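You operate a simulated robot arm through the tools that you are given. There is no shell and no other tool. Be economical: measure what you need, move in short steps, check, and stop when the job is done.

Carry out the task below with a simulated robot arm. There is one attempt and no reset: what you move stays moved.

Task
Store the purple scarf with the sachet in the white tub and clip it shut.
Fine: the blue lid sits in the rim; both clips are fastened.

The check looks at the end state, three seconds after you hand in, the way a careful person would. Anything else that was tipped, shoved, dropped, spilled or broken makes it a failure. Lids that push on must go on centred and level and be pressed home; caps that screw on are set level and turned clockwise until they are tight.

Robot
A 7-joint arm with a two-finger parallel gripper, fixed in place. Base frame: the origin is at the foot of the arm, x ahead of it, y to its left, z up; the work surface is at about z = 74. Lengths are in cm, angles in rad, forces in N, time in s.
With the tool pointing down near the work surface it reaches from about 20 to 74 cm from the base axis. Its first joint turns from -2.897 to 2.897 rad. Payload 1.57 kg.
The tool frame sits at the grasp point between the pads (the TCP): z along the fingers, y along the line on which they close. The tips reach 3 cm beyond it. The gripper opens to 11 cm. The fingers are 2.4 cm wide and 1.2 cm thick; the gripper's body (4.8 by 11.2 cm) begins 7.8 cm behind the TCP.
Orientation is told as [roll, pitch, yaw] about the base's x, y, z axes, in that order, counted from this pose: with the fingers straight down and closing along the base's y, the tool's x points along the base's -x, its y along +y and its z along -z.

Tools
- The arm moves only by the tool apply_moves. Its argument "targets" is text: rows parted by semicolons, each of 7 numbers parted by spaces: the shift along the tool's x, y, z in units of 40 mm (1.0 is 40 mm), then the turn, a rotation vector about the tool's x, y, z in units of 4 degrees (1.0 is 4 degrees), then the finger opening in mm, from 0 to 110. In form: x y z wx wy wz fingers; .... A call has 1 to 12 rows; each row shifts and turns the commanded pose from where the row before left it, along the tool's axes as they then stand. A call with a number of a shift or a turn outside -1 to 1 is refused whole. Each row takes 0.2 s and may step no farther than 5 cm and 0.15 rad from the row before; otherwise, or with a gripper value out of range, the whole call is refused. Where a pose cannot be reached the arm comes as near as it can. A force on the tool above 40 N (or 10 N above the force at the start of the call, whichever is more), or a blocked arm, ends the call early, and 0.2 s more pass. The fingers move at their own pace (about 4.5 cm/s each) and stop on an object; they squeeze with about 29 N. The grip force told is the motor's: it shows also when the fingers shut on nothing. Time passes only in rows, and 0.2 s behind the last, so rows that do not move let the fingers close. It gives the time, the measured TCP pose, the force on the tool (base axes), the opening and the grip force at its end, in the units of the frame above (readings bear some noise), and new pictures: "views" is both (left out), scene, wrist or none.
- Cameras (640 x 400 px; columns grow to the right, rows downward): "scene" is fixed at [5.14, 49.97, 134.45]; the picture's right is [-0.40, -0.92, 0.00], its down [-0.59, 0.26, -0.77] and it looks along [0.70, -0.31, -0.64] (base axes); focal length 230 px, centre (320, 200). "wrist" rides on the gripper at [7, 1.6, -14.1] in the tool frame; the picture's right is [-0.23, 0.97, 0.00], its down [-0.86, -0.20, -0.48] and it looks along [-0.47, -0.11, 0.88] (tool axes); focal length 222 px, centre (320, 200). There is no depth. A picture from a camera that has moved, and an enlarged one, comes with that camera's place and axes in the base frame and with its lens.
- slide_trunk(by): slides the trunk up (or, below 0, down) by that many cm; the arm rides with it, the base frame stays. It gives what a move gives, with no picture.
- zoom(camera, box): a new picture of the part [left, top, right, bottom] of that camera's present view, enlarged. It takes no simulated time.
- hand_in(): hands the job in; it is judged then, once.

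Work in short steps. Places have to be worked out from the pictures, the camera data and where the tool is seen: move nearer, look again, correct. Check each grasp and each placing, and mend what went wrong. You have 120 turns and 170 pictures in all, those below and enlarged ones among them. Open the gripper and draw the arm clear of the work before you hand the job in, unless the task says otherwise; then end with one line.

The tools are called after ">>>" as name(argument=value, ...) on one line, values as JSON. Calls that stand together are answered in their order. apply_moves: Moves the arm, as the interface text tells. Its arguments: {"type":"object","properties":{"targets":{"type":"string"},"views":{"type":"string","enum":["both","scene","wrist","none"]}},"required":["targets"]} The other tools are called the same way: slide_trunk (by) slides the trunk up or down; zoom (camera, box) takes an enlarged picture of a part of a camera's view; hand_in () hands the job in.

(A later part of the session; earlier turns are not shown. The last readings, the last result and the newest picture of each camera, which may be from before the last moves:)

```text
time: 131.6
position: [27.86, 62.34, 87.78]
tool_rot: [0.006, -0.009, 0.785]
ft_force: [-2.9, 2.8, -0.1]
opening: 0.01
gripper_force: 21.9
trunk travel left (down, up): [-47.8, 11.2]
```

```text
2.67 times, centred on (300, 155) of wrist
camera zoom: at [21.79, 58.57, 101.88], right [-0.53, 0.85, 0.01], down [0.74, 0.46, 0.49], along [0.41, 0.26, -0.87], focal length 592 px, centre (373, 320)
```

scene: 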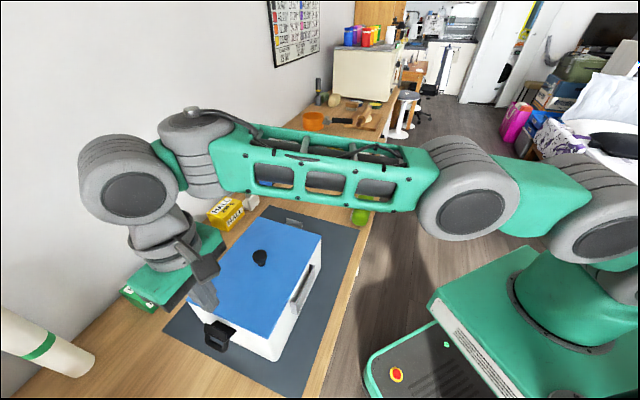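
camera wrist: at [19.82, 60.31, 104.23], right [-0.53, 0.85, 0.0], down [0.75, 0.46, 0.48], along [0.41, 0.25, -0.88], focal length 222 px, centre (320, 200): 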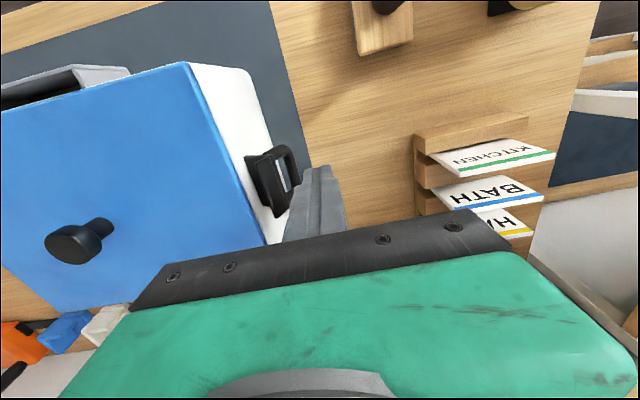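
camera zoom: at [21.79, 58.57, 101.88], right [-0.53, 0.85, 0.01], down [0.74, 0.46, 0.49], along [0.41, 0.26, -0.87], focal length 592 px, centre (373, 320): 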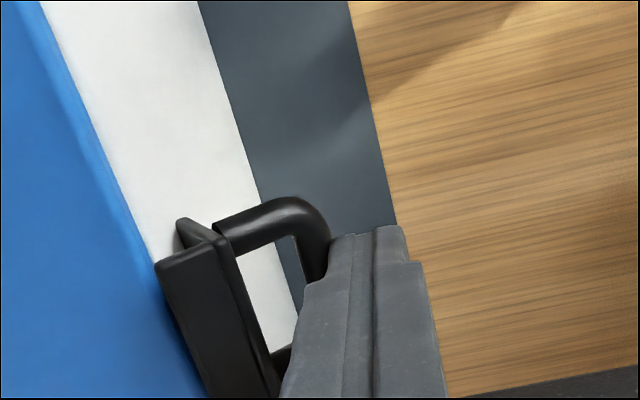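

The tub slides at ~4 N without the clip turning further from here. Better: press down on top of the hook (now nearly over the hinge) and drag it inward, which also pins the tub. Rise and position above it.

>>> apply_moves(targets="0 0.1 0 0 0 0 0;0 0 -0.65 0 0 0 0;0 0 -0.65 0 0 0 0;0 -0.4 0 0 0 0 0;0 -0.4 0 0 0 0 0;0 0 0 0 0 0 0", views="wrist")

>>> zoom(camera="wrist", box=[200, 80, 400, 230])

>>> zoom(camera="scene", box=[190, 270, 300, 360])

```text
time: 133.0
position: [29.78, 60.48, 93.1]
tool_rot: [0.006, -0.01, 0.786]
ft_force: [0.1, 0.6, 0.2]
opening: 0.0
gripper_force: 21.3
trunk travel left (down, up): [-47.8, 11.2]
camera wrist: at [23.74, 56.66, 107.13], right [-0.53, 0.85, 0.01], down [0.74, 0.46, 0.48], along [0.41, 0.26, -0.87], focal length 222 px, centre (320, 200)
```

wrist: 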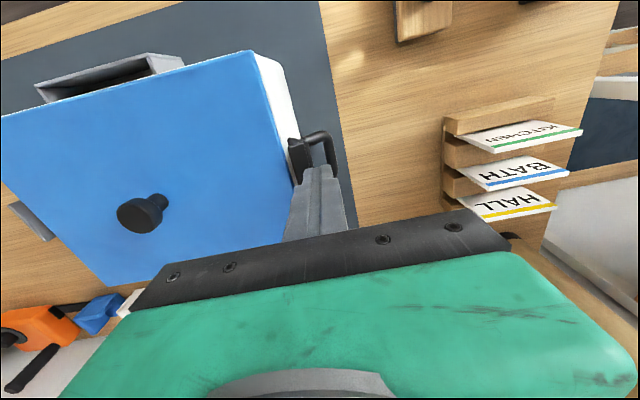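

```text
2.67 times, centred on (300, 155) of wrist
camera zoom: at [23.74, 56.66, 107.13], right [-0.53, 0.85, 0.01], down [0.74, 0.46, 0.48], along [0.41, 0.26, -0.87], focal length 592 px, centre (373, 320)
```

zoom: 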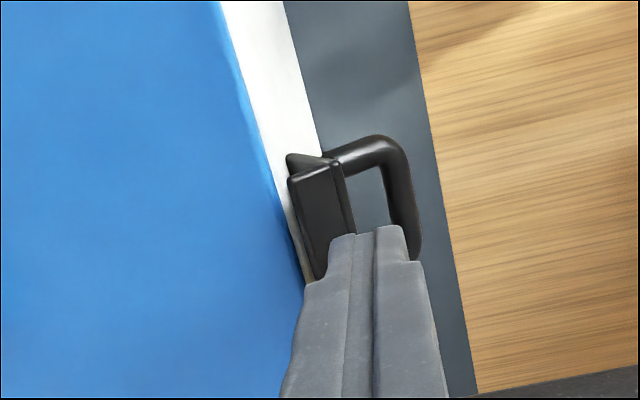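

```text
4.44 times, centred on (245, 315) of scene
camera zoom: at [5.14, 49.97, 134.45], right [-0.4, -0.92, 0.0], down [-0.59, 0.26, -0.77], along [0.7, -0.31, -0.64], focal length 1024 px, centre (653, -311)
```

zoom: 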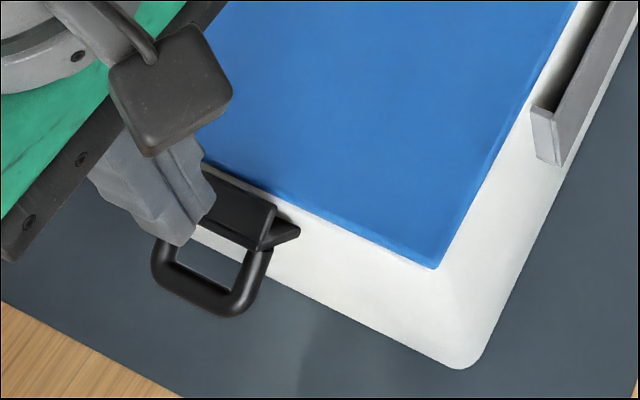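

Finger needs 1.3 cm more inward to be over the hook. Then lower until touching.

>>> apply_moves(targets="0 -0.3 0 0 0 0 0;0 0 0.2 0 0 0 0;0 0 0.1 0 0 0 0;0 0 0 0 0 0 0", views="none")

>>> apply_moves(targets="0 0 0.07 0 0 0 0;0 0 0.07 0 0 0 0;0 0 0 0 0 0 0", views="none")

```text
time: 134.0
position: [30.82, 59.63, 91.84]
tool_rot: [0.007, -0.01, 0.787]
ft_force: [-0.1, 0.0, -0.2]
opening: 0.0
gripper_force: 21.6
trunk travel left (down, up): [-47.8, 11.2]
```

```text
time: 134.8
position: [30.7, 59.7, 91.8]
tool_rot: [0.009, -0.018, 0.788]
ft_force: [-0.6, 4.3, 28.6]
opening: 0.0
gripper_force: 21.7
trunk travel left (down, up): [-47.8, 11.2]
```

28.6 N on top of the hook. Now drag inward keeping some pressure.

>>> apply_moves(targets="0 -0.06 -0.02 0 0 0 0;0 -0.08 0 0 0 0 0;0 -0.08 0.01 0 0 0 0;0 -0.08 0.01 0 0 0 0;0 0 0 0 0 0 0", views="wrist")

>>> zoom(camera="scene", box=[190, 270, 300, 360])

```text
time: 136.0
position: [31.65, 58.61, 91.64]
tool_rot: [0.006, -0.016, 0.785]
ft_force: [11.2, -5.6, 34.7]
opening: 0.0
gripper_force: 21.1
trunk travel left (down, up): [-47.8, 11.2]
camera wrist: at [25.51, 54.68, 105.64], right [-0.53, 0.85, 0.01], down [0.74, 0.46, 0.49], along [0.41, 0.27, -0.87], focal length 222 px, centre (320, 200)
```

wrist: 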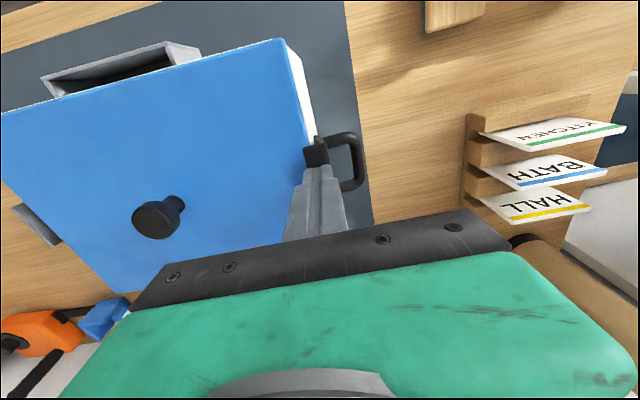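

```text
4.44 times, centred on (245, 315) of scene
camera zoom: at [5.14, 49.97, 134.45], right [-0.4, -0.92, 0.0], down [-0.59, 0.26, -0.77], along [0.7, -0.31, -0.64], focal length 1024 px, centre (653, -311)
```

zoom: 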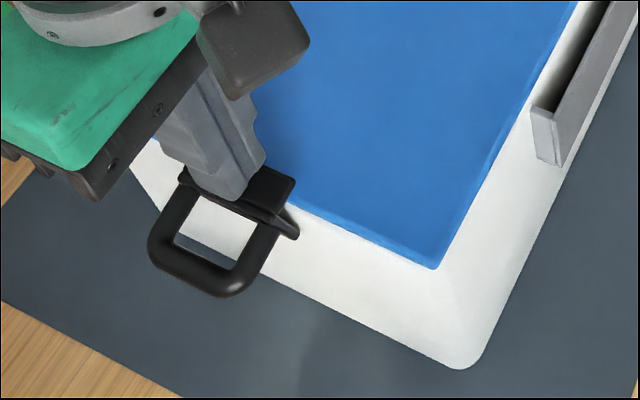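

The hook now lies over the lid edge. Rise and inspect.

>>> apply_moves(targets="0 0 -0.3 0 0 0 0;0 0 -0.7 0 0 0 0;0 0.4 -0.7 0 0 0 0;0 0.6 0 0 0 0 0;0 0 0 0 0 0 0", views="wrist")

>>> zoom(camera="wrist", box=[180, 60, 380, 210])

>>> zoom(camera="scene", box=[190, 270, 300, 360])

```text
time: 137.2
position: [28.76, 61.48, 97.92]
tool_rot: [0.005, -0.009, 0.786]
ft_force: [0.0, -0.3, 0.1]
opening: 0.0
gripper_force: 21.5
trunk travel left (down, up): [-47.8, 11.2]
camera wrist: at [22.67, 57.7, 112.0], right [-0.53, 0.85, 0.01], down [0.74, 0.46, 0.48], along [0.41, 0.26, -0.87], focal length 222 px, centre (320, 200)
```

wrist: 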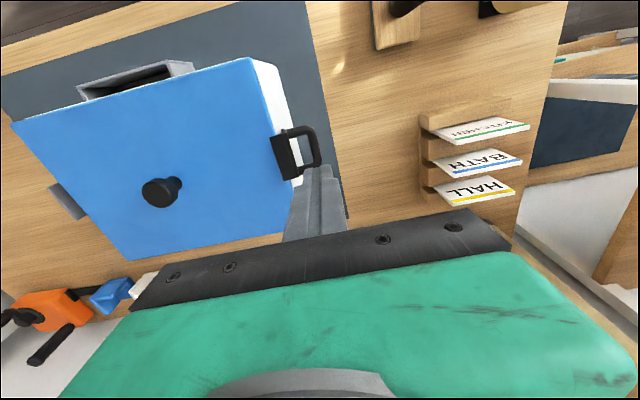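

```text
2.67 times, centred on (280, 135) of wrist
camera zoom: at [22.67, 57.7, 112.0], right [-0.53, 0.85, 0.01], down [0.74, 0.46, 0.48], along [0.41, 0.26, -0.87], focal length 592 px, centre (427, 373)
```

zoom: 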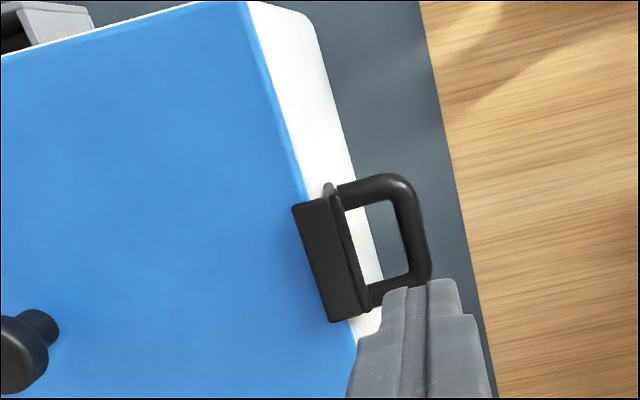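

```text
4.44 times, centred on (245, 315) of scene
camera zoom: at [5.14, 49.97, 134.45], right [-0.4, -0.92, 0.0], down [-0.59, 0.26, -0.77], along [0.7, -0.31, -0.64], focal length 1024 px, centre (653, -311)
```

zoom: 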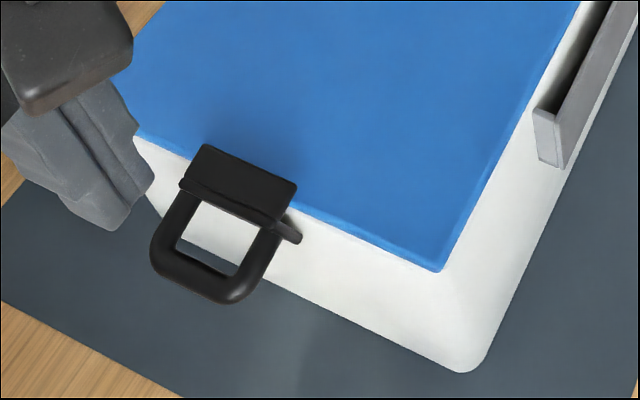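

Hook is over the lid. One more firm press on the hook's inner part to be sure it is home.

>>> apply_moves(targets="0 -0.6 0 0 0 0 0;0 -0.6 0 0 0 0 0;0 0 0.7 0 0 0 0;0 0 0.65 0 0 0 0;0 0 0.1 0 0 0 0;0 0 0.1 0 0 0 0;0 0 0.08 0 0 0 0;0 0 0.05 0 0 0 0;0 0 0 0 0 0 0", views="none")

>>> zoom(camera="scene", box=[190, 270, 300, 360])

```text
time: 139.2
position: [32.27, 57.98, 91.73]
tool_rot: [0.009, -0.014, 0.784]
ft_force: [5.4, -7.0, 24.5]
opening: 0.0
gripper_force: 21.6
trunk travel left (down, up): [-47.8, 11.2]
```

```text
4.44 times, centred on (245, 315) of scene
camera zoom: at [5.14, 49.97, 134.45], right [-0.4, -0.92, 0.0], down [-0.59, 0.26, -0.77], along [0.7, -0.31, -0.64], focal length 1024 px, centre (653, -311)
```

zoom: 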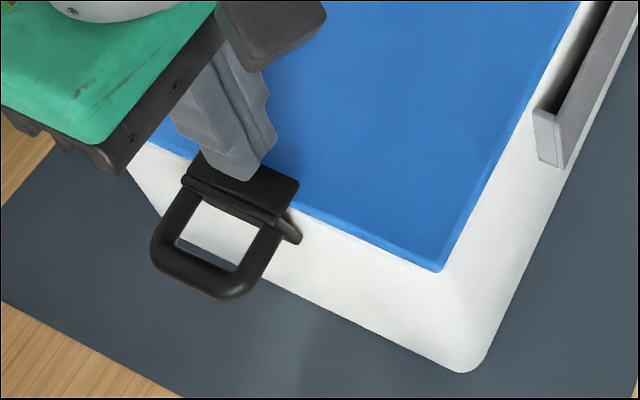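

Black clip is home. Now the grey clip at the far end, expected near e1≈10.5, e2≈63.4. Rise, travel over, and lower the trunk (better for leaning inward).

>>> apply_moves(targets="0 0 -0.5 0 0 0 0;0 0 -0.9 0 0 0 0;0 0 -0.9 0 0 0 0;0 0 -0.6 0 0 0 0;0.02 -0.9 0 0 0 0 30;0.02 -0.9 0 0 0 0 30;0.02 -0.9 0 0 0 0 30;0.02 -0.9 0 0 0 0 30;0 -0.9 0 0 0 0 30;0 -0.9 0 0 0 0 30;0 -0.9 0 0 0 0 30;0 -0.9 0 -0.1 0.15 0 30", views="none")

>>> slide_trunk(by=-9)

>>> apply_moves(targets="0 0 0 0 0 0 30", views="wrist")

>>> zoom(camera="wrist", box=[220, 70, 420, 220])

```text
time: 141.8
position: [52.14, 37.47, 102.82]
tool_rot: [0.013, 0.001, 0.788]
ft_force: [0.3, -0.5, -0.4]
opening: 2.99
gripper_force: 0.0
trunk travel left (down, up): [-47.8, 11.2]
```

```text
time: 143.1
position: [52.2, 37.44, 93.96]
tool_rot: [0.011, 0.003, 0.786]
ft_force: [0.1, -0.4, 0.4]
opening: 3.0
gripper_force: 0.2
trunk travel left (down, up): [-38.8, 20.2]
```

```text
time: 143.5
position: [52.1, 37.47, 93.91]
tool_rot: [0.013, 0.002, 0.786]
ft_force: [-0.2, 0.1, 0.4]
opening: 2.99
gripper_force: 0.0
trunk travel left (down, up): [-38.8, 20.2]
camera wrist: at [46.24, 33.69, 107.96], right [-0.53, 0.85, 0.01], down [0.75, 0.46, 0.47], along [0.4, 0.26, -0.88], focal length 222 px, centre (320, 200)
```

wrist: 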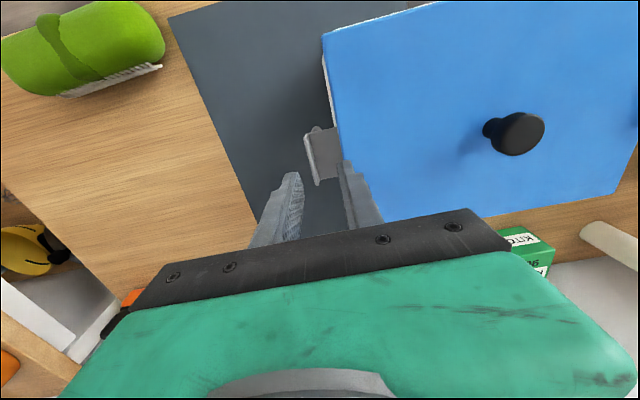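

```text
2.67 times, centred on (320, 145) of wrist
camera zoom: at [46.24, 33.69, 107.96], right [-0.53, 0.85, 0.01], down [0.75, 0.46, 0.47], along [0.4, 0.26, -0.88], focal length 592 px, centre (320, 347)
```

zoom: 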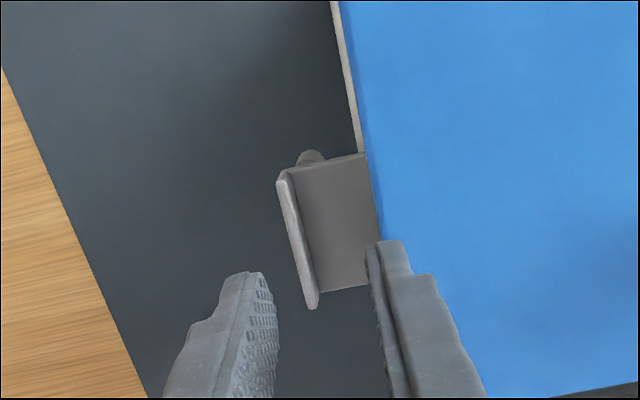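

Grey clip is open the same way; lip centred at e1≈11.0, e2≈63.35. Shift 0.65 cm, lower around it and grip.

>>> apply_moves(targets="0 -0.16 0 0.1 0 0 30;0 0 0.5 0 0 0 30;0 0 0.5 0 0 0 30;0 0 0.17 0 0 0 30;0 0 0 0 0 0 30;0 0 0 0 0 0 12;0 0 0 0 0 0 2;0 0 0 0 0 0 2;0 0 0 0 0 0 2", views="none")

>>> zoom(camera="wrist", box=[220, 70, 420, 220])

```text
time: 145.5
position: [52.64, 36.9, 89.28]
tool_rot: [0.006, -0.001, 0.786]
ft_force: [3.1, -1.6, 5.5]
opening: 0.38
gripper_force: 24.9
trunk travel left (down, up): [-38.8, 20.2]
```

```text
2.67 times, centred on (320, 145) of wrist
camera zoom: at [46.65, 33.25, 103.3], right [-0.53, 0.85, 0.0], down [0.75, 0.46, 0.48], along [0.4, 0.26, -0.88], focal length 592 px, centre (320, 347)
```

zoom: 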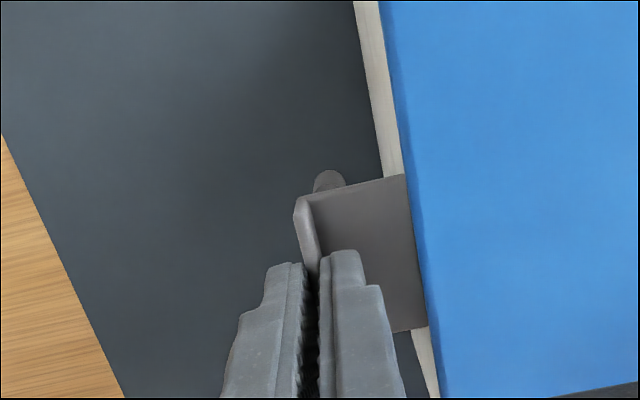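

Gripped. Swing it: arc steps about the hinge (8.1, 85.4), biased slightly low so as not to lift the tub.

>>> apply_moves(targets="0 0.066 -0.045 1 0 0 2;0 0.066 -0.045 1 0 0 2;0 0.066 -0.048 1 0 0 2;0 0.066 -0.048 1 0 0 2;0 0 0 0 0 0 2", views="none")

>>> zoom(camera="wrist", box=[180, 40, 480, 240])

```text
time: 146.7
position: [51.83, 37.79, 89.82]
tool_rot: [-0.276, -0.002, 0.787]
ft_force: [7.3, 0.6, 8.4]
opening: 0.43
gripper_force: 24.1
trunk travel left (down, up): [-38.8, 20.2]
```

```text
2.00 times, centred on (330, 140) of wrist
camera zoom: at [43.05, 36.8, 102.96], right [-0.5, 0.82, -0.26], down [0.65, 0.56, 0.52], along [0.57, 0.09, -0.82], focal length 444 px, centre (300, 320)
```

zoom: 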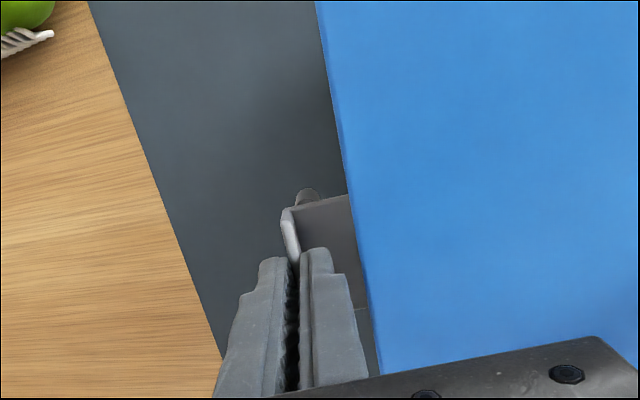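

Clean motion, no reach limits. Continue with a bit more lift.

>>> apply_moves(targets="0 0.066 -0.062 1 0 0 2;0 0.066 -0.06 1 0 0 2;0 0.066 -0.056 1 0 0 2;0 0.066 -0.053 1 0 0 2;0 0.066 -0.053 1 0 0 2;0 0 0 0 0 0 2", views="none")

>>> zoom(camera="wrist", box=[180, 40, 480, 240])

```text
time: 148.1
position: [49.22, 36.44, 89.24]
tool_rot: [-0.624, -0.002, 0.785]
ft_force: [7.0, 1.8, 14.9]
opening: 0.77
gripper_force: 27.1
out of reach, approached as far as the arm can: row 2, 3, 4, 5
trunk travel left (down, up): [-38.8, 20.2]
```

```text
2.00 times, centred on (330, 140) of wrist
camera zoom: at [37.56, 38.33, 99.62], right [-0.4, 0.72, -0.57], down [0.52, 0.69, 0.51], along [0.76, -0.1, -0.65], focal length 444 px, centre (300, 320)
```

zoom: 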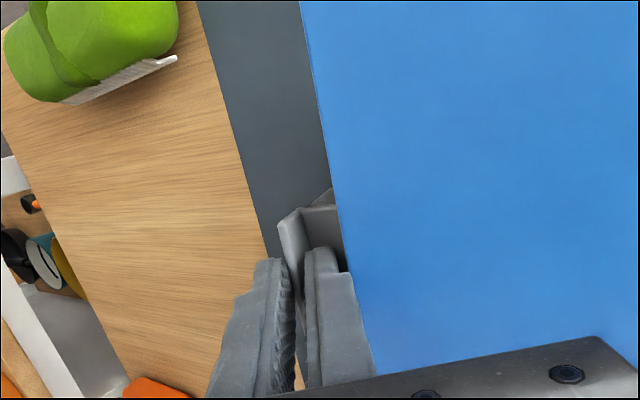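

The arm hit a limit and drifted; release here, back off along the tool axis, untilt and look.

>>> apply_moves(targets="0 0 0 0 0 0 20;0 0 0 0 0 0 28;0 0 -0.4 0 0 0 28;0 0 -0.9 0 0 0 28;0 0 -0.9 -1 0 0 28;0 0 0 -1 0 0 28;0 0 0 -1 0 0 28;0 0 0 -1 0 0 28;0 0 0 -1 0 0 0;0 0 0 -1 0 0 0;0 0 0 -1 0 0 0;0 0 0 -1 0 0 0", views="none")

>>> apply_moves(targets="0 0 0 -0.93 0 0 0;0 -0.4 -0.5 0 0 0 0;0 0 0 0 0 0 0", views="both")

```text
time: 150.7
position: [44.81, 36.99, 92.62]
tool_rot: [-0.066, 0.002, 0.785]
ft_force: [-1.1, -0.1, -0.9]
opening: 0.03
gripper_force: 21.4
out of reach, approached as far as the arm can: row 4, 5
trunk travel left (down, up): [-38.8, 20.2]
```

```text
time: 151.5
position: [46.13, 35.71, 94.61]
tool_rot: [0.0, 0.002, 0.785]
ft_force: [0.0, 0.1, 0.5]
opening: 0.02
gripper_force: 20.9
trunk travel left (down, up): [-38.8, 20.2]
camera wrist: at [40.05, 32.0, 108.77], right [-0.53, 0.85, 0.0], down [0.75, 0.46, 0.48], along [0.4, 0.25, -0.88], focal length 222 px, centre (320, 200)
```

scene: 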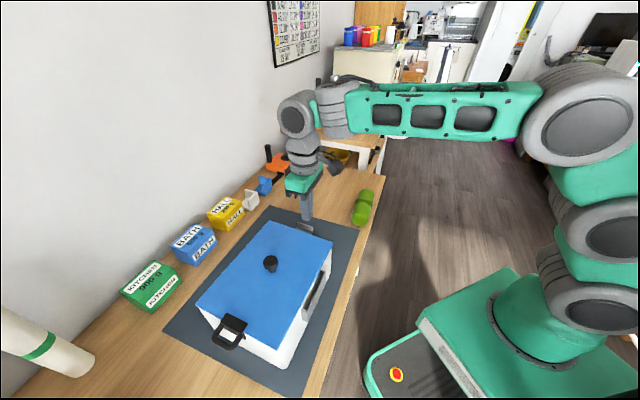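
wrist: 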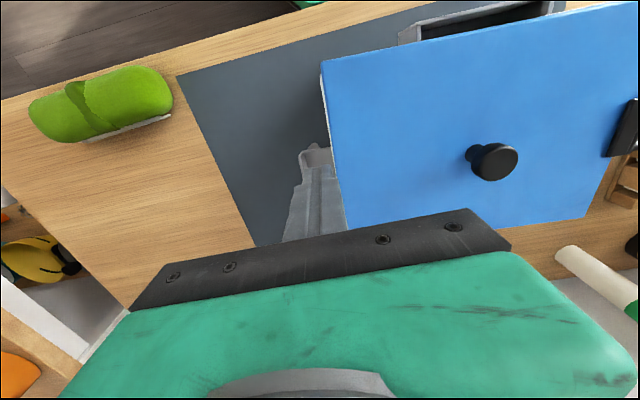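

>>> zoom(camera="wrist", box=[250, 100, 390, 240])

```text
2.86 times, centred on (320, 170) of wrist
camera zoom: at [40.05, 32.0, 108.77], right [-0.53, 0.85, 0.0], down [0.75, 0.46, 0.48], along [0.4, 0.25, -0.88], focal length 635 px, centre (320, 286)
```

zoom: 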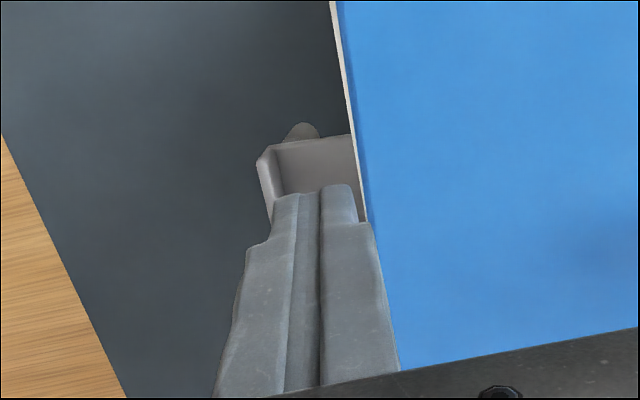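

Clip is raised roughly 38°, like the black one was. Repeat the same recipe mirrored: closed fingers outboard at tip z≈88, push inward.

>>> apply_moves(targets="-0.25 -0.55 0 0 0 0 0;-0.25 -0.5 0 0 0 0 0;0 0 0.5 0 0 0 0;0 0 0.4 0 0 0 0;0 0.1 0 0 0 0 0;0 0.1 0 0 0 0 0;0 0.1 0 0 0 0 0;0 0 0 0 0 0 0", views="wrist")

>>> zoom(camera="wrist", box=[230, 80, 430, 230])

```text
time: 153.3
position: [49.49, 35.14, 90.95]
tool_rot: [0.0, 0.002, 0.786]
ft_force: [0.5, -0.4, -0.5]
opening: 0.0
gripper_force: 21.0
trunk travel left (down, up): [-38.8, 20.2]
camera wrist: at [43.47, 31.33, 105.03], right [-0.53, 0.85, 0.0], down [0.75, 0.46, 0.48], along [0.41, 0.25, -0.88], focal length 222 px, centre (320, 200)
```

wrist: 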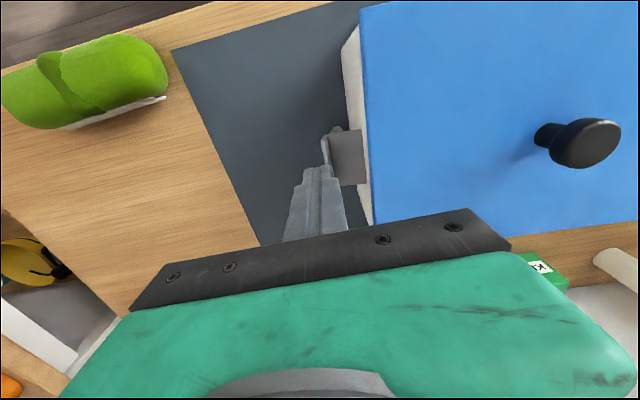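

```text
2.67 times, centred on (330, 155) of wrist
camera zoom: at [43.47, 31.33, 105.03], right [-0.53, 0.85, 0.0], down [0.75, 0.46, 0.48], along [0.41, 0.25, -0.88], focal length 592 px, centre (293, 320)
```

zoom: 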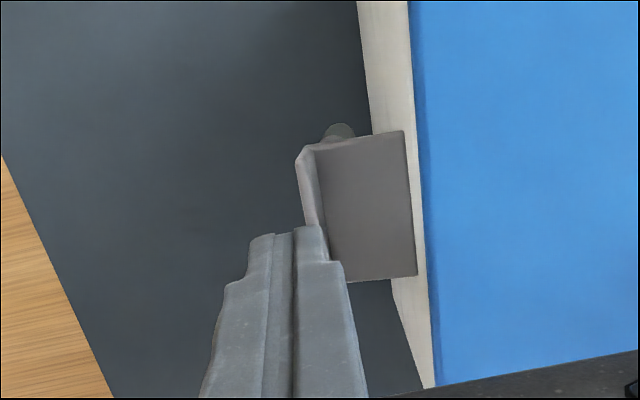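

The clip had mostly slipped back (only slightly raised). The tub has meanwhile moved ~3.4 cm nearer the base, which gives the reach I lacked. Re-grip the lip (e1≈9.1, e2≈59.4) with the trunk raised a bit, and swing again.

>>> apply_moves(targets="0 -0.1 -0.5 0 0 0 30;0 0 -0.4 0 0 0 30;0.1 0.36 0 0 0 0 30;0 0 0 0 0 0 30", views="none")

>>> slide_trunk(by=4)

>>> apply_moves(targets="0 0 0.7 0 0 0 30;0 0 0.7 0 0 0 30;0 0 0.3 0 0 0 30;0 0 0 0 0 0 30", views="wrist")

>>> zoom(camera="wrist", box=[230, 80, 430, 230])

```text
time: 154.3
position: [48.41, 35.53, 94.51]
tool_rot: [-0.002, 0.003, 0.786]
ft_force: [0.4, 0.0, 0.3]
opening: 3.01
gripper_force: 0.1
trunk travel left (down, up): [-38.8, 20.2]
```

```text
time: 155.1
position: [48.43, 35.57, 98.6]
tool_rot: [0.0, 0.0, 0.788]
ft_force: [0.1, -0.8, -0.2]
opening: 2.99
gripper_force: 0.1
trunk travel left (down, up): [-42.8, 16.2]
```

```text
time: 156.1
position: [48.69, 35.57, 91.68]
tool_rot: [-0.002, 0.002, 0.787]
ft_force: [0.5, -0.6, 0.0]
opening: 3.0
gripper_force: 0.1
trunk travel left (down, up): [-42.8, 16.2]
camera wrist: at [42.6, 31.95, 105.75], right [-0.53, 0.85, 0.0], down [0.75, 0.46, 0.48], along [0.4, 0.25, -0.88], focal length 222 px, centre (320, 200)
```

wrist: 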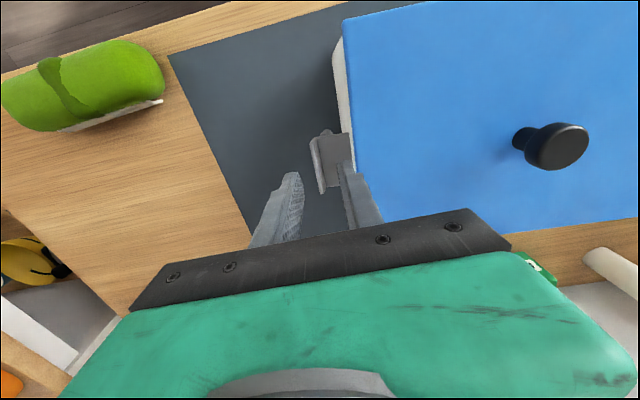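

```text
2.67 times, centred on (330, 155) of wrist
camera zoom: at [42.6, 31.95, 105.75], right [-0.53, 0.85, 0.0], down [0.75, 0.46, 0.48], along [0.4, 0.25, -0.88], focal length 592 px, centre (293, 320)
```

zoom: 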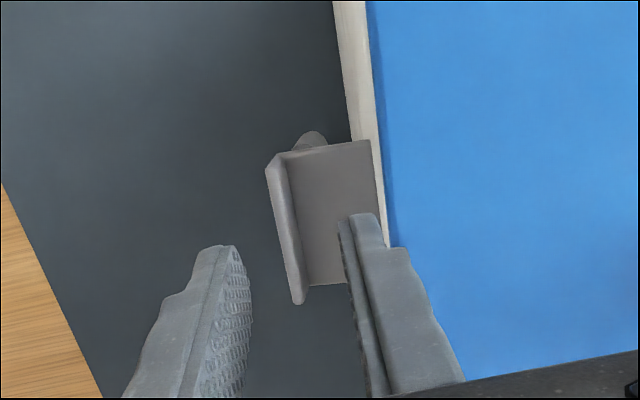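

Lip is centred. Narrow to 2 cm (lid edge is close), lower 2.5 cm and grip.

>>> apply_moves(targets="0 -0.03 0 0 0 0 20;0 0 0 0 0 0 20;0 0 0.35 0 0 0 20;0 0 0.27 0 0 0 20;0 0 0 0 0 0 20;0 0 0 0 0 0 2;0 0 0 0 0 0 2;0 0 0 0 0 0 2", views="none")

>>> apply_moves(targets="0 0.064 -0.055 1 0 0 2;0 0.064 -0.055 1 0 0 2;0 0.064 -0.055 1 0 0 2;0 0.064 -0.055 1 0 0 2;0 0.064 -0.055 1 0 0 2;0 0 0 0 0 0 2", views="none")

```text
time: 157.9
position: [48.65, 35.36, 89.28]
tool_rot: [0.0, 0.0, 0.783]
ft_force: [4.2, -2.9, 3.4]
opening: 0.49
gripper_force: 25.3
trunk travel left (down, up): [-42.8, 16.2]
```

```text
time: 159.3
position: [47.56, 36.55, 90.15]
tool_rot: [-0.348, 0.001, 0.787]
ft_force: [-0.4, 1.9, 0.9]
opening: 0.46
gripper_force: 25.0
trunk travel left (down, up): [-42.8, 16.2]
```

20° with nearly zero force and no limits. Continue.

>>> apply_moves(targets="0 0.064 -0.055 1 0 0 2;0 0.064 -0.055 1 0 0 2;0 0.064 -0.055 1 0 0 2;0 0.064 -0.055 1 0 0 2;0 0 0 0 0 0 2", views="none")

>>> zoom(camera="wrist", box=[180, 40, 480, 240])

```text
time: 160.5
position: [46.69, 37.42, 90.61]
tool_rot: [-0.628, 0.001, 0.787]
ft_force: [0.1, 1.9, 0.8]
opening: 0.41
gripper_force: 24.8
trunk travel left (down, up): [-42.8, 16.2]
```

```text
2.00 times, centred on (330, 140) of wrist
camera zoom: at [34.93, 39.44, 100.89], right [-0.4, 0.72, -0.57], down [0.52, 0.69, 0.5], along [0.76, -0.1, -0.65], focal length 444 px, centre (300, 320)
```

zoom: 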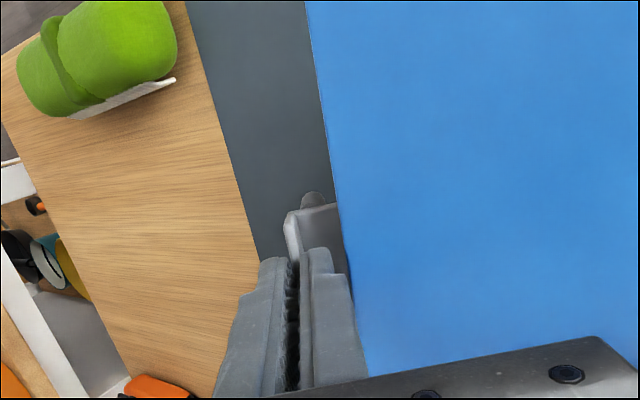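

36° with almost no force. Continue to ~52°.

>>> apply_moves(targets="0 0.064 -0.055 1 0 0 2;0 0.064 -0.055 1 0 0 2;0 0.064 -0.055 1 0 0 2;0 0.064 -0.055 1 0 0 2;0 0 0 0 0 0 2", views="both")

```text
time: 161.7
position: [46.11, 37.61, 90.38]
tool_rot: [-0.767, -0.001, 0.788]
ft_force: [6.8, 4.6, 11.8]
opening: 0.41
gripper_force: 25.0
out of reach, approached as far as the arm can: row 2, 3, 4
trunk travel left (down, up): [-42.8, 16.2]
camera wrist: at [33.4, 40.38, 99.34], right [-0.33, 0.66, -0.68], down [0.47, 0.74, 0.48], along [0.82, -0.16, -0.56], focal length 222 px, centre (320, 200)
```

scene: 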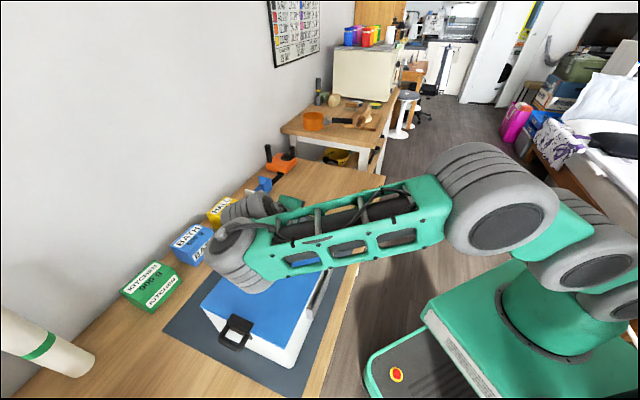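
wrist: 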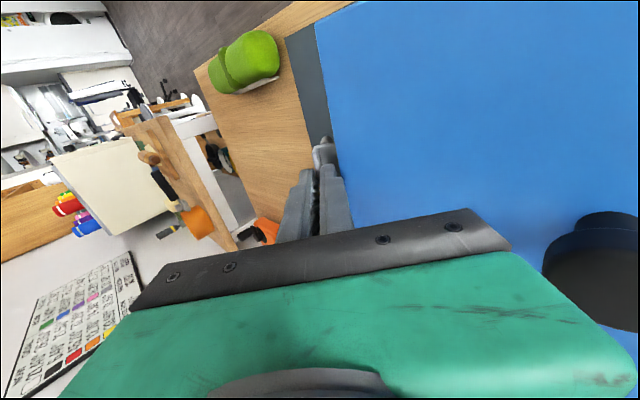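

Clip is at ~44°. Open a little, back off along the tool axis, and untilt.

>>> apply_moves(targets="0 0 0 0 0 0 10;0 0 0 0 0 0 14;0 0 -0.3 0 0 0 14;0 0 -0.6 0 0 0 14;0 -0.3 -0.5 -1 0 0 14;0 -0.3 -0.2 -1 0 0 14;0 0 0 -1 0 0 14;0 0 0 -1 0 0 14;0 0 0 -1 0 0 0;0 0 0 -1 0 0 0;0 0 0 -1 0 0 0;0 0 0 -1 0 0 0", views="none")

>>> apply_moves(targets="0 0 0 -1 0 0 0;0 0 0 -1 0 0 0;0 0 0 -0.98 0 0 0;0 0 0 0 0 0 0", views="wrist")

>>> zoom(camera="wrist", box=[220, 60, 440, 220])

```text
time: 164.3
position: [45.08, 37.61, 94.43]
tool_rot: [-0.208, 0.001, 0.785]
ft_force: [-0.4, -0.6, -0.3]
opening: 0.02
gripper_force: 21.4
out of reach, approached as far as the arm can: row 3, 4
trunk travel left (down, up): [-42.8, 16.2]
```

```text
time: 165.3
position: [45.1, 37.49, 94.49]
tool_rot: [0.0, 0.003, 0.787]
ft_force: [0.6, -0.3, -0.6]
opening: 0.0
gripper_force: 22.0
trunk travel left (down, up): [-42.8, 16.2]
camera wrist: at [39.09, 33.82, 108.38], right [-0.53, 0.85, 0.0], down [0.75, 0.47, 0.48], along [0.41, 0.25, -0.88], focal length 222 px, centre (320, 200)
```

wrist: 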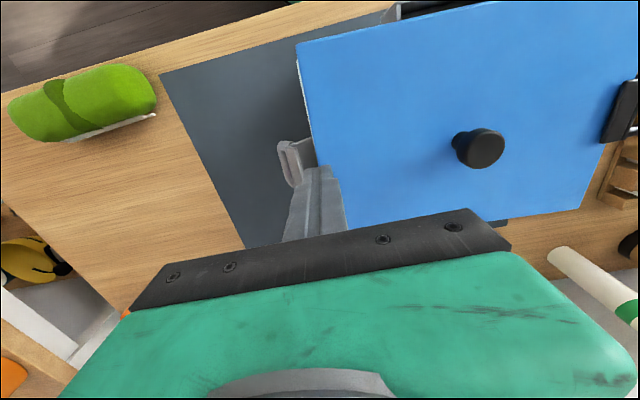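

```text
2.50 times, centred on (330, 140) of wrist
camera zoom: at [39.09, 33.82, 108.38], right [-0.53, 0.85, 0.0], down [0.75, 0.47, 0.48], along [0.41, 0.25, -0.88], focal length 555 px, centre (295, 350)
```

zoom: 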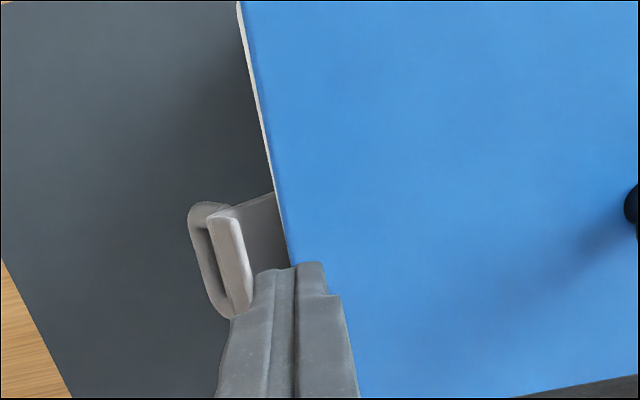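

The grey clip is now ~45–50° up with its ring out. Go outboard, lower to tip z≈87.9 and push inward.

>>> apply_moves(targets="-0.04 -0.7 0 0 0 0 0;-0.04 -0.75 0 0 0 0 0;0 0 0.5 0 0 0 0;0 0 0.4 0 0 0 0;0 0.1 0 0 0 0 0;0 0.1 0 0 0 0 0;0 0.1 0 0 0 0 0;0 0.1 0 0 0 0 0;0 0.1 0 0 0 0 0;0 0 0 0 0 0 0", views="none")

>>> apply_moves(targets="0 0.1 0.02 0 0 0 0;0 0.1 0.02 0 0 0 0;0 0.08 0 0 0 0 0;0 0 0 0 0 0 0", views="none")

>>> zoom(camera="wrist", box=[220, 60, 440, 220])

```text
time: 167.5
position: [47.99, 34.98, 90.72]
tool_rot: [-0.002, 0.001, 0.788]
ft_force: [-0.2, -0.4, 0.3]
opening: 0.0
gripper_force: 21.6
trunk travel left (down, up): [-42.8, 16.2]
```

```text
time: 168.5
position: [47.2, 35.67, 90.48]
tool_rot: [0.0, 0.004, 0.787]
ft_force: [4.0, -3.9, 3.8]
opening: 0.0
gripper_force: 21.0
trunk travel left (down, up): [-42.8, 16.2]
```

```text
2.50 times, centred on (330, 140) of wrist
camera zoom: at [41.19, 32.06, 104.55], right [-0.53, 0.85, 0.0], down [0.75, 0.47, 0.48], along [0.4, 0.25, -0.88], focal length 555 px, centre (295, 350)
```

zoom: 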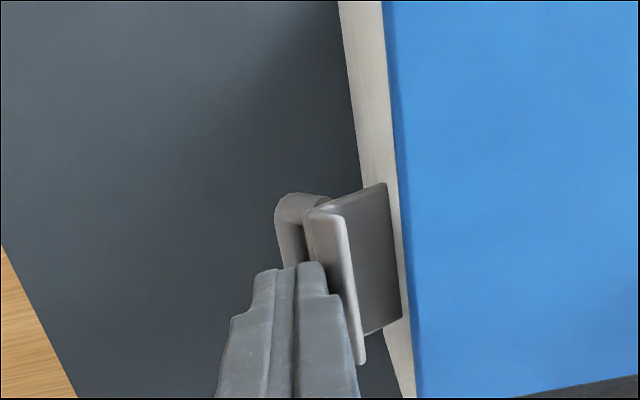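

Contact on the lip (~5.5 N). Keep pushing.

>>> apply_moves(targets="0 0.1 0 0 0 0 0;0 0.1 0 0 0 0 0;0 0.1 0 0 0 0 0;0 0 0 0 0 0 0", views="none")

>>> zoom(camera="wrist", box=[220, 60, 440, 220])

```text
time: 169.5
position: [46.38, 36.6, 90.7]
tool_rot: [0.0, 0.002, 0.786]
ft_force: [3.9, -4.8, 7.0]
opening: 0.0
gripper_force: 21.5
trunk travel left (down, up): [-42.8, 16.2]
```

```text
2.50 times, centred on (330, 140) of wrist
camera zoom: at [40.36, 32.92, 104.72], right [-0.53, 0.85, 0.0], down [0.75, 0.46, 0.48], along [0.41, 0.25, -0.88], focal length 555 px, centre (295, 350)
```

zoom: 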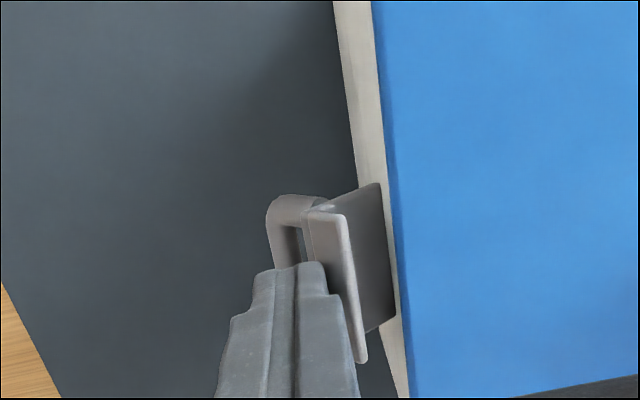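

It's turning, ~55°. Now switch to pressing on top of the hook and dragging inward.

>>> apply_moves(targets="0 -0.05 0 0 0 0 0;0 0 -0.35 0 0 0 0;0 0.3 0 0 0 0 0;0 0 0.12 0 0 0 0;0 0 0.06 0 0 0 0;0 0 0 0 0 0 0", views="none")

>>> zoom(camera="wrist", box=[220, 60, 440, 220])

```text
time: 170.9
position: [45.79, 37.25, 91.4]
tool_rot: [0.0, -0.002, 0.785]
ft_force: [3.8, -4.2, 9.9]
opening: 0.0
gripper_force: 21.4
trunk travel left (down, up): [-42.8, 16.2]
```

```text
2.50 times, centred on (330, 140) of wrist
camera zoom: at [39.72, 33.57, 105.5], right [-0.53, 0.85, 0.0], down [0.75, 0.46, 0.48], along [0.41, 0.25, -0.88], focal length 555 px, centre (295, 350)
```

zoom: 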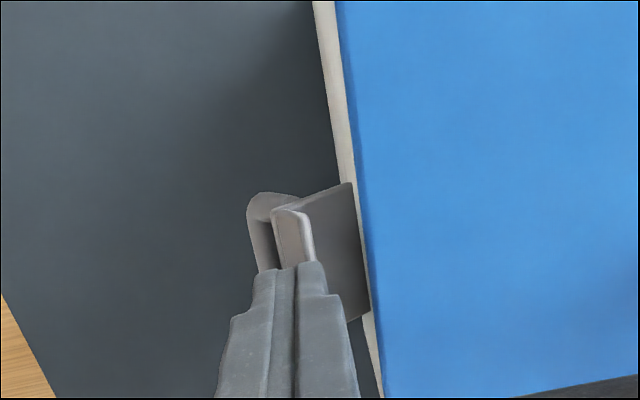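

On top of the hook at 10 N. Press a bit and drag inward.

>>> apply_moves(targets="0 0.05 0.05 0 0 0 0;0 0.08 0.01 0 0 0 0;0 0.08 0 0 0 0 0;0 0.08 0 0 0 0 0;0 0.08 0 0 0 0 0;0 0 0 0 0 0 0", views="none")

>>> zoom(camera="wrist", box=[220, 60, 440, 220])

```text
time: 171.7
position: [45.31, 37.99, 91.73]
tool_rot: [-0.001, -0.014, 0.788]
ft_force: [-0.4, -2.1, 13.5]
opening: 0.0
gripper_force: 21.6
trunk travel left (down, up): [-42.8, 16.2]
stopped in row 3: the force on the tool passed its limit (the readings are from after the stop); the commanded pose is now the measured one
```

```text
2.50 times, centred on (330, 140) of wrist
camera zoom: at [39.1, 34.22, 105.7], right [-0.53, 0.85, 0.0], down [0.74, 0.46, 0.49], along [0.42, 0.26, -0.87], focal length 555 px, centre (295, 350)
```

zoom: 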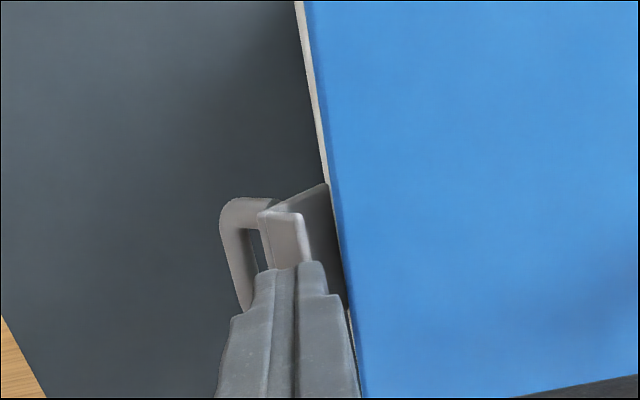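

The hook turned further. Continue dragging with a little less pressure.

>>> apply_moves(targets="0 0.06 0 0 0 0 0;0 0.08 0 0 0 0 0;0 0.08 0 0 0 0 0;0 0.08 0.01 0 0 0 0;0 0 0 0 0 0 0", views="none")

>>> zoom(camera="wrist", box=[220, 60, 440, 220])

```text
time: 172.8
position: [44.37, 38.87, 91.8]
tool_rot: [-0.004, -0.015, 0.787]
ft_force: [1.0, 6.2, 38.1]
opening: 0.0
gripper_force: 21.5
trunk travel left (down, up): [-42.8, 16.2]
```

```text
2.50 times, centred on (330, 140) of wrist
camera zoom: at [38.23, 35.04, 105.75], right [-0.53, 0.85, 0.0], down [0.74, 0.46, 0.49], along [0.42, 0.26, -0.87], focal length 555 px, centre (295, 350)
```

zoom: 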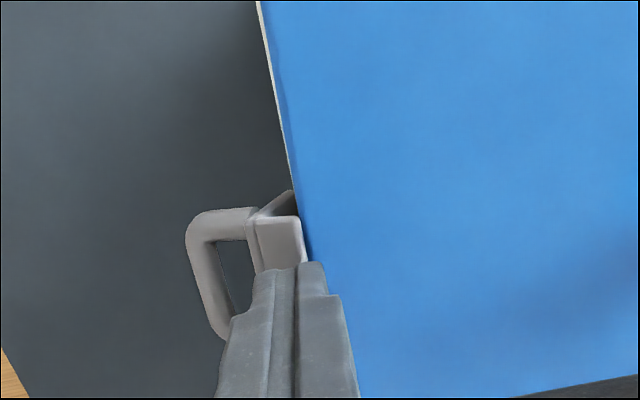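

~75° now; keep dragging.

>>> apply_moves(targets="0 0.06 -0.04 0 0 0 0;0 0.08 0 0 0 0 0;0 0.08 0 0 0 0 0;0 0.06 0.01 0 0 0 0;0 0 0 0 0 0 0", views="none")

>>> zoom(camera="wrist", box=[200, 60, 420, 220])

```text
time: 174.1
position: [43.64, 39.66, 91.57]
tool_rot: [-0.001, -0.008, 0.787]
ft_force: [-3.9, 11.8, 22.9]
opening: 0.02
gripper_force: 21.5
trunk travel left (down, up): [-42.8, 16.2]
```

```text
2.50 times, centred on (310, 140) of wrist
camera zoom: at [37.49, 35.88, 105.54], right [-0.53, 0.85, 0.0], down [0.74, 0.46, 0.49], along [0.41, 0.26, -0.87], focal length 555 px, centre (345, 350)
```

zoom: 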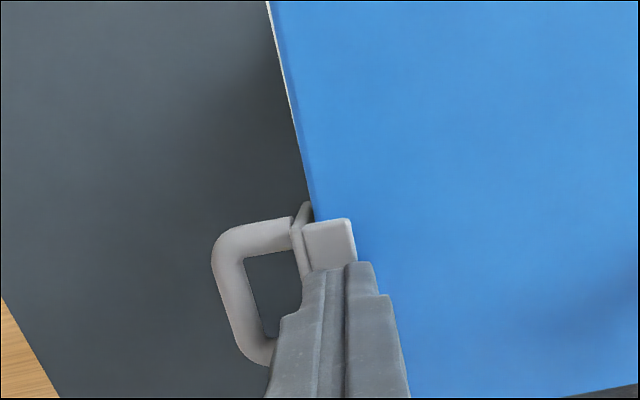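

The grey hook is over the lid edge too. Press once more, then rise clear and inspect everything.

>>> apply_moves(targets="0 0 0.06 0 0 0 0;0 0 0 0 0 0 0;0 0 -0.5 0 0 0 0;0 0 -0.9 0 0 0 0;0 0 -0.9 0 0 0 0;0 0 -0.9 0 0 0 0;0 -0.5 -0.5 0 0 0 60;0 0 0 0 0 0 60", views="both")

>>> zoom(camera="wrist", box=[200, 20, 500, 220])

>>> zoom(camera="scene", box=[170, 200, 360, 380])

```text
time: 175.8
position: [45.04, 38.3, 106.17]
tool_rot: [-0.001, -0.01, 0.787]
ft_force: [0.4, -0.1, -0.4]
opening: 4.98
gripper_force: 0.1
trunk travel left (down, up): [-42.8, 16.2]
camera wrist: at [38.84, 34.54, 120.22], right [-0.53, 0.85, 0.0], down [0.74, 0.46, 0.49], along [0.41, 0.26, -0.87], focal length 222 px, centre (320, 200)
```

scene: 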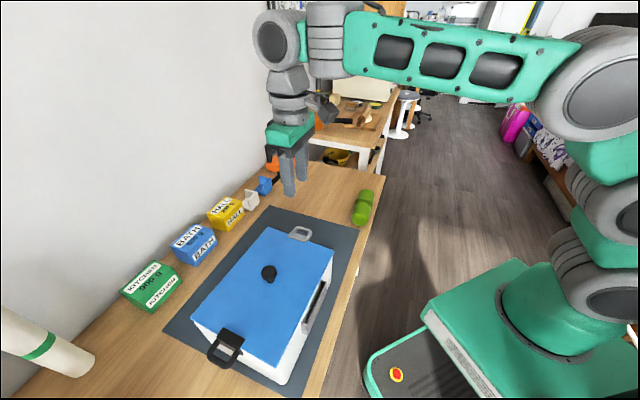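
wrist: 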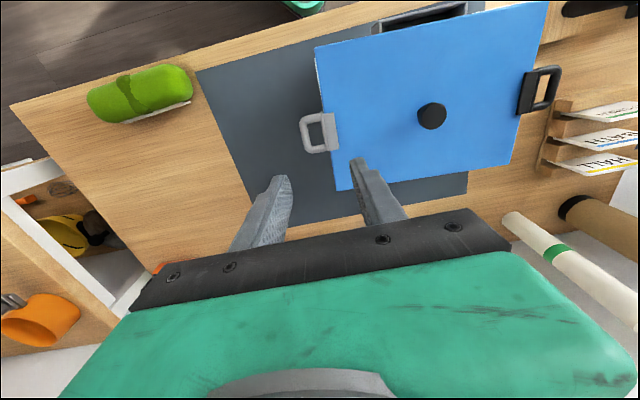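

```text
2.00 times, centred on (350, 120) of wrist
camera zoom: at [38.84, 34.54, 120.22], right [-0.53, 0.85, 0.0], down [0.74, 0.46, 0.49], along [0.41, 0.26, -0.87], focal length 444 px, centre (260, 360)
```

zoom: 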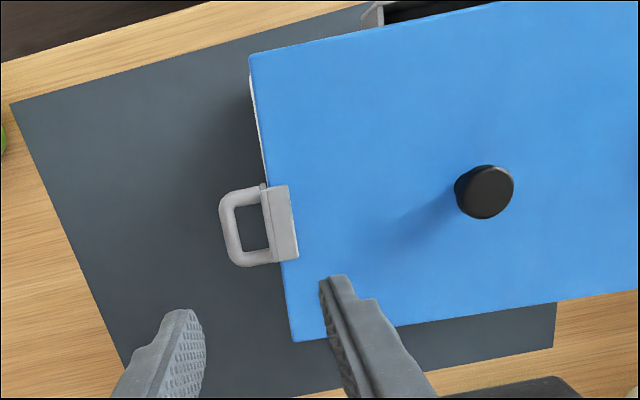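

```text
2.22 times, centred on (265, 290) of scene
camera zoom: at [5.14, 49.97, 134.45], right [-0.4, -0.92, 0.0], down [-0.59, 0.26, -0.77], along [0.7, -0.31, -0.64], focal length 512 px, centre (442, 0)
```

zoom: 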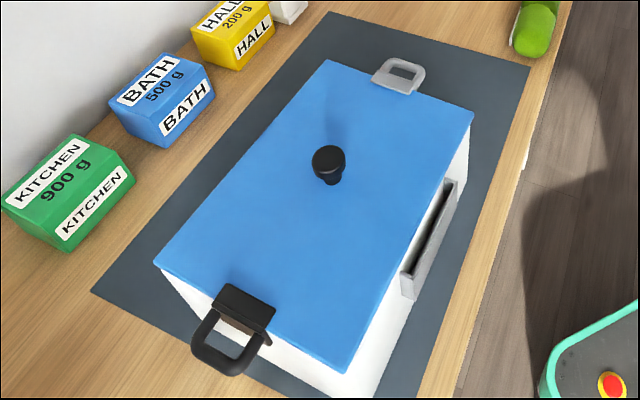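

Both hooks appear over the lid. Zoom closely at each clip to verify they're fully down.

>>> zoom(camera="scene", box=[185, 310, 305, 390])

>>> zoom(camera="scene", box=[260, 215, 350, 275])

>>> zoom(camera="wrist", box=[460, 40, 600, 140])

```text
5.00 times, centred on (245, 350) of scene
camera zoom: at [5.14, 49.97, 134.45], right [-0.4, -0.92, 0.0], down [-0.59, 0.26, -0.77], along [0.7, -0.31, -0.64], focal length 1152 px, centre (695, -550)
```

zoom: 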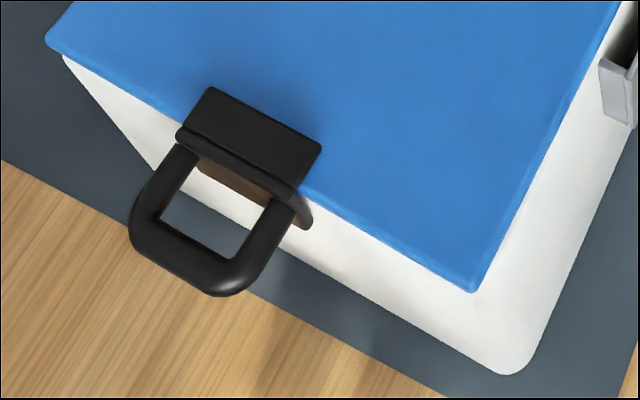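

```text
6.67 times, centred on (305, 245) of scene
camera zoom: at [5.14, 49.97, 134.45], right [-0.4, -0.92, 0.0], down [-0.59, 0.26, -0.77], along [0.7, -0.31, -0.64], focal length 1536 px, centre (420, -100)
```

zoom: 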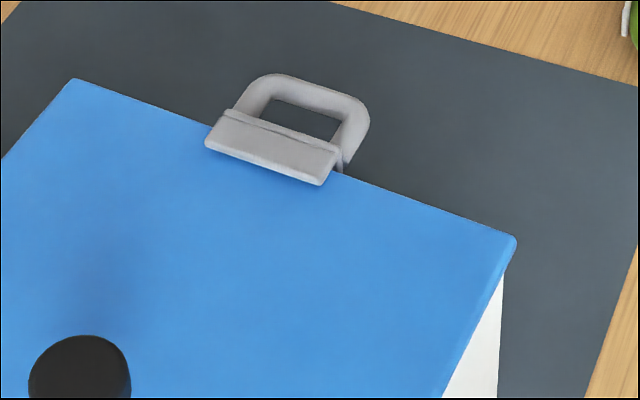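

```text
4.00 times, centred on (530, 90) of wrist
camera zoom: at [38.84, 34.54, 120.22], right [-0.53, 0.85, 0.0], down [0.74, 0.46, 0.49], along [0.41, 0.26, -0.87], focal length 888 px, centre (-520, 640)
```

zoom: 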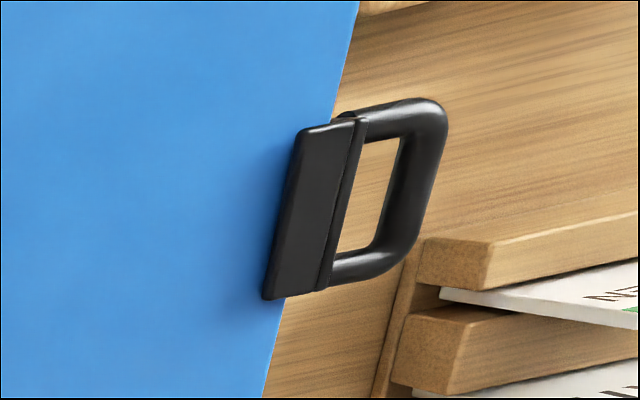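

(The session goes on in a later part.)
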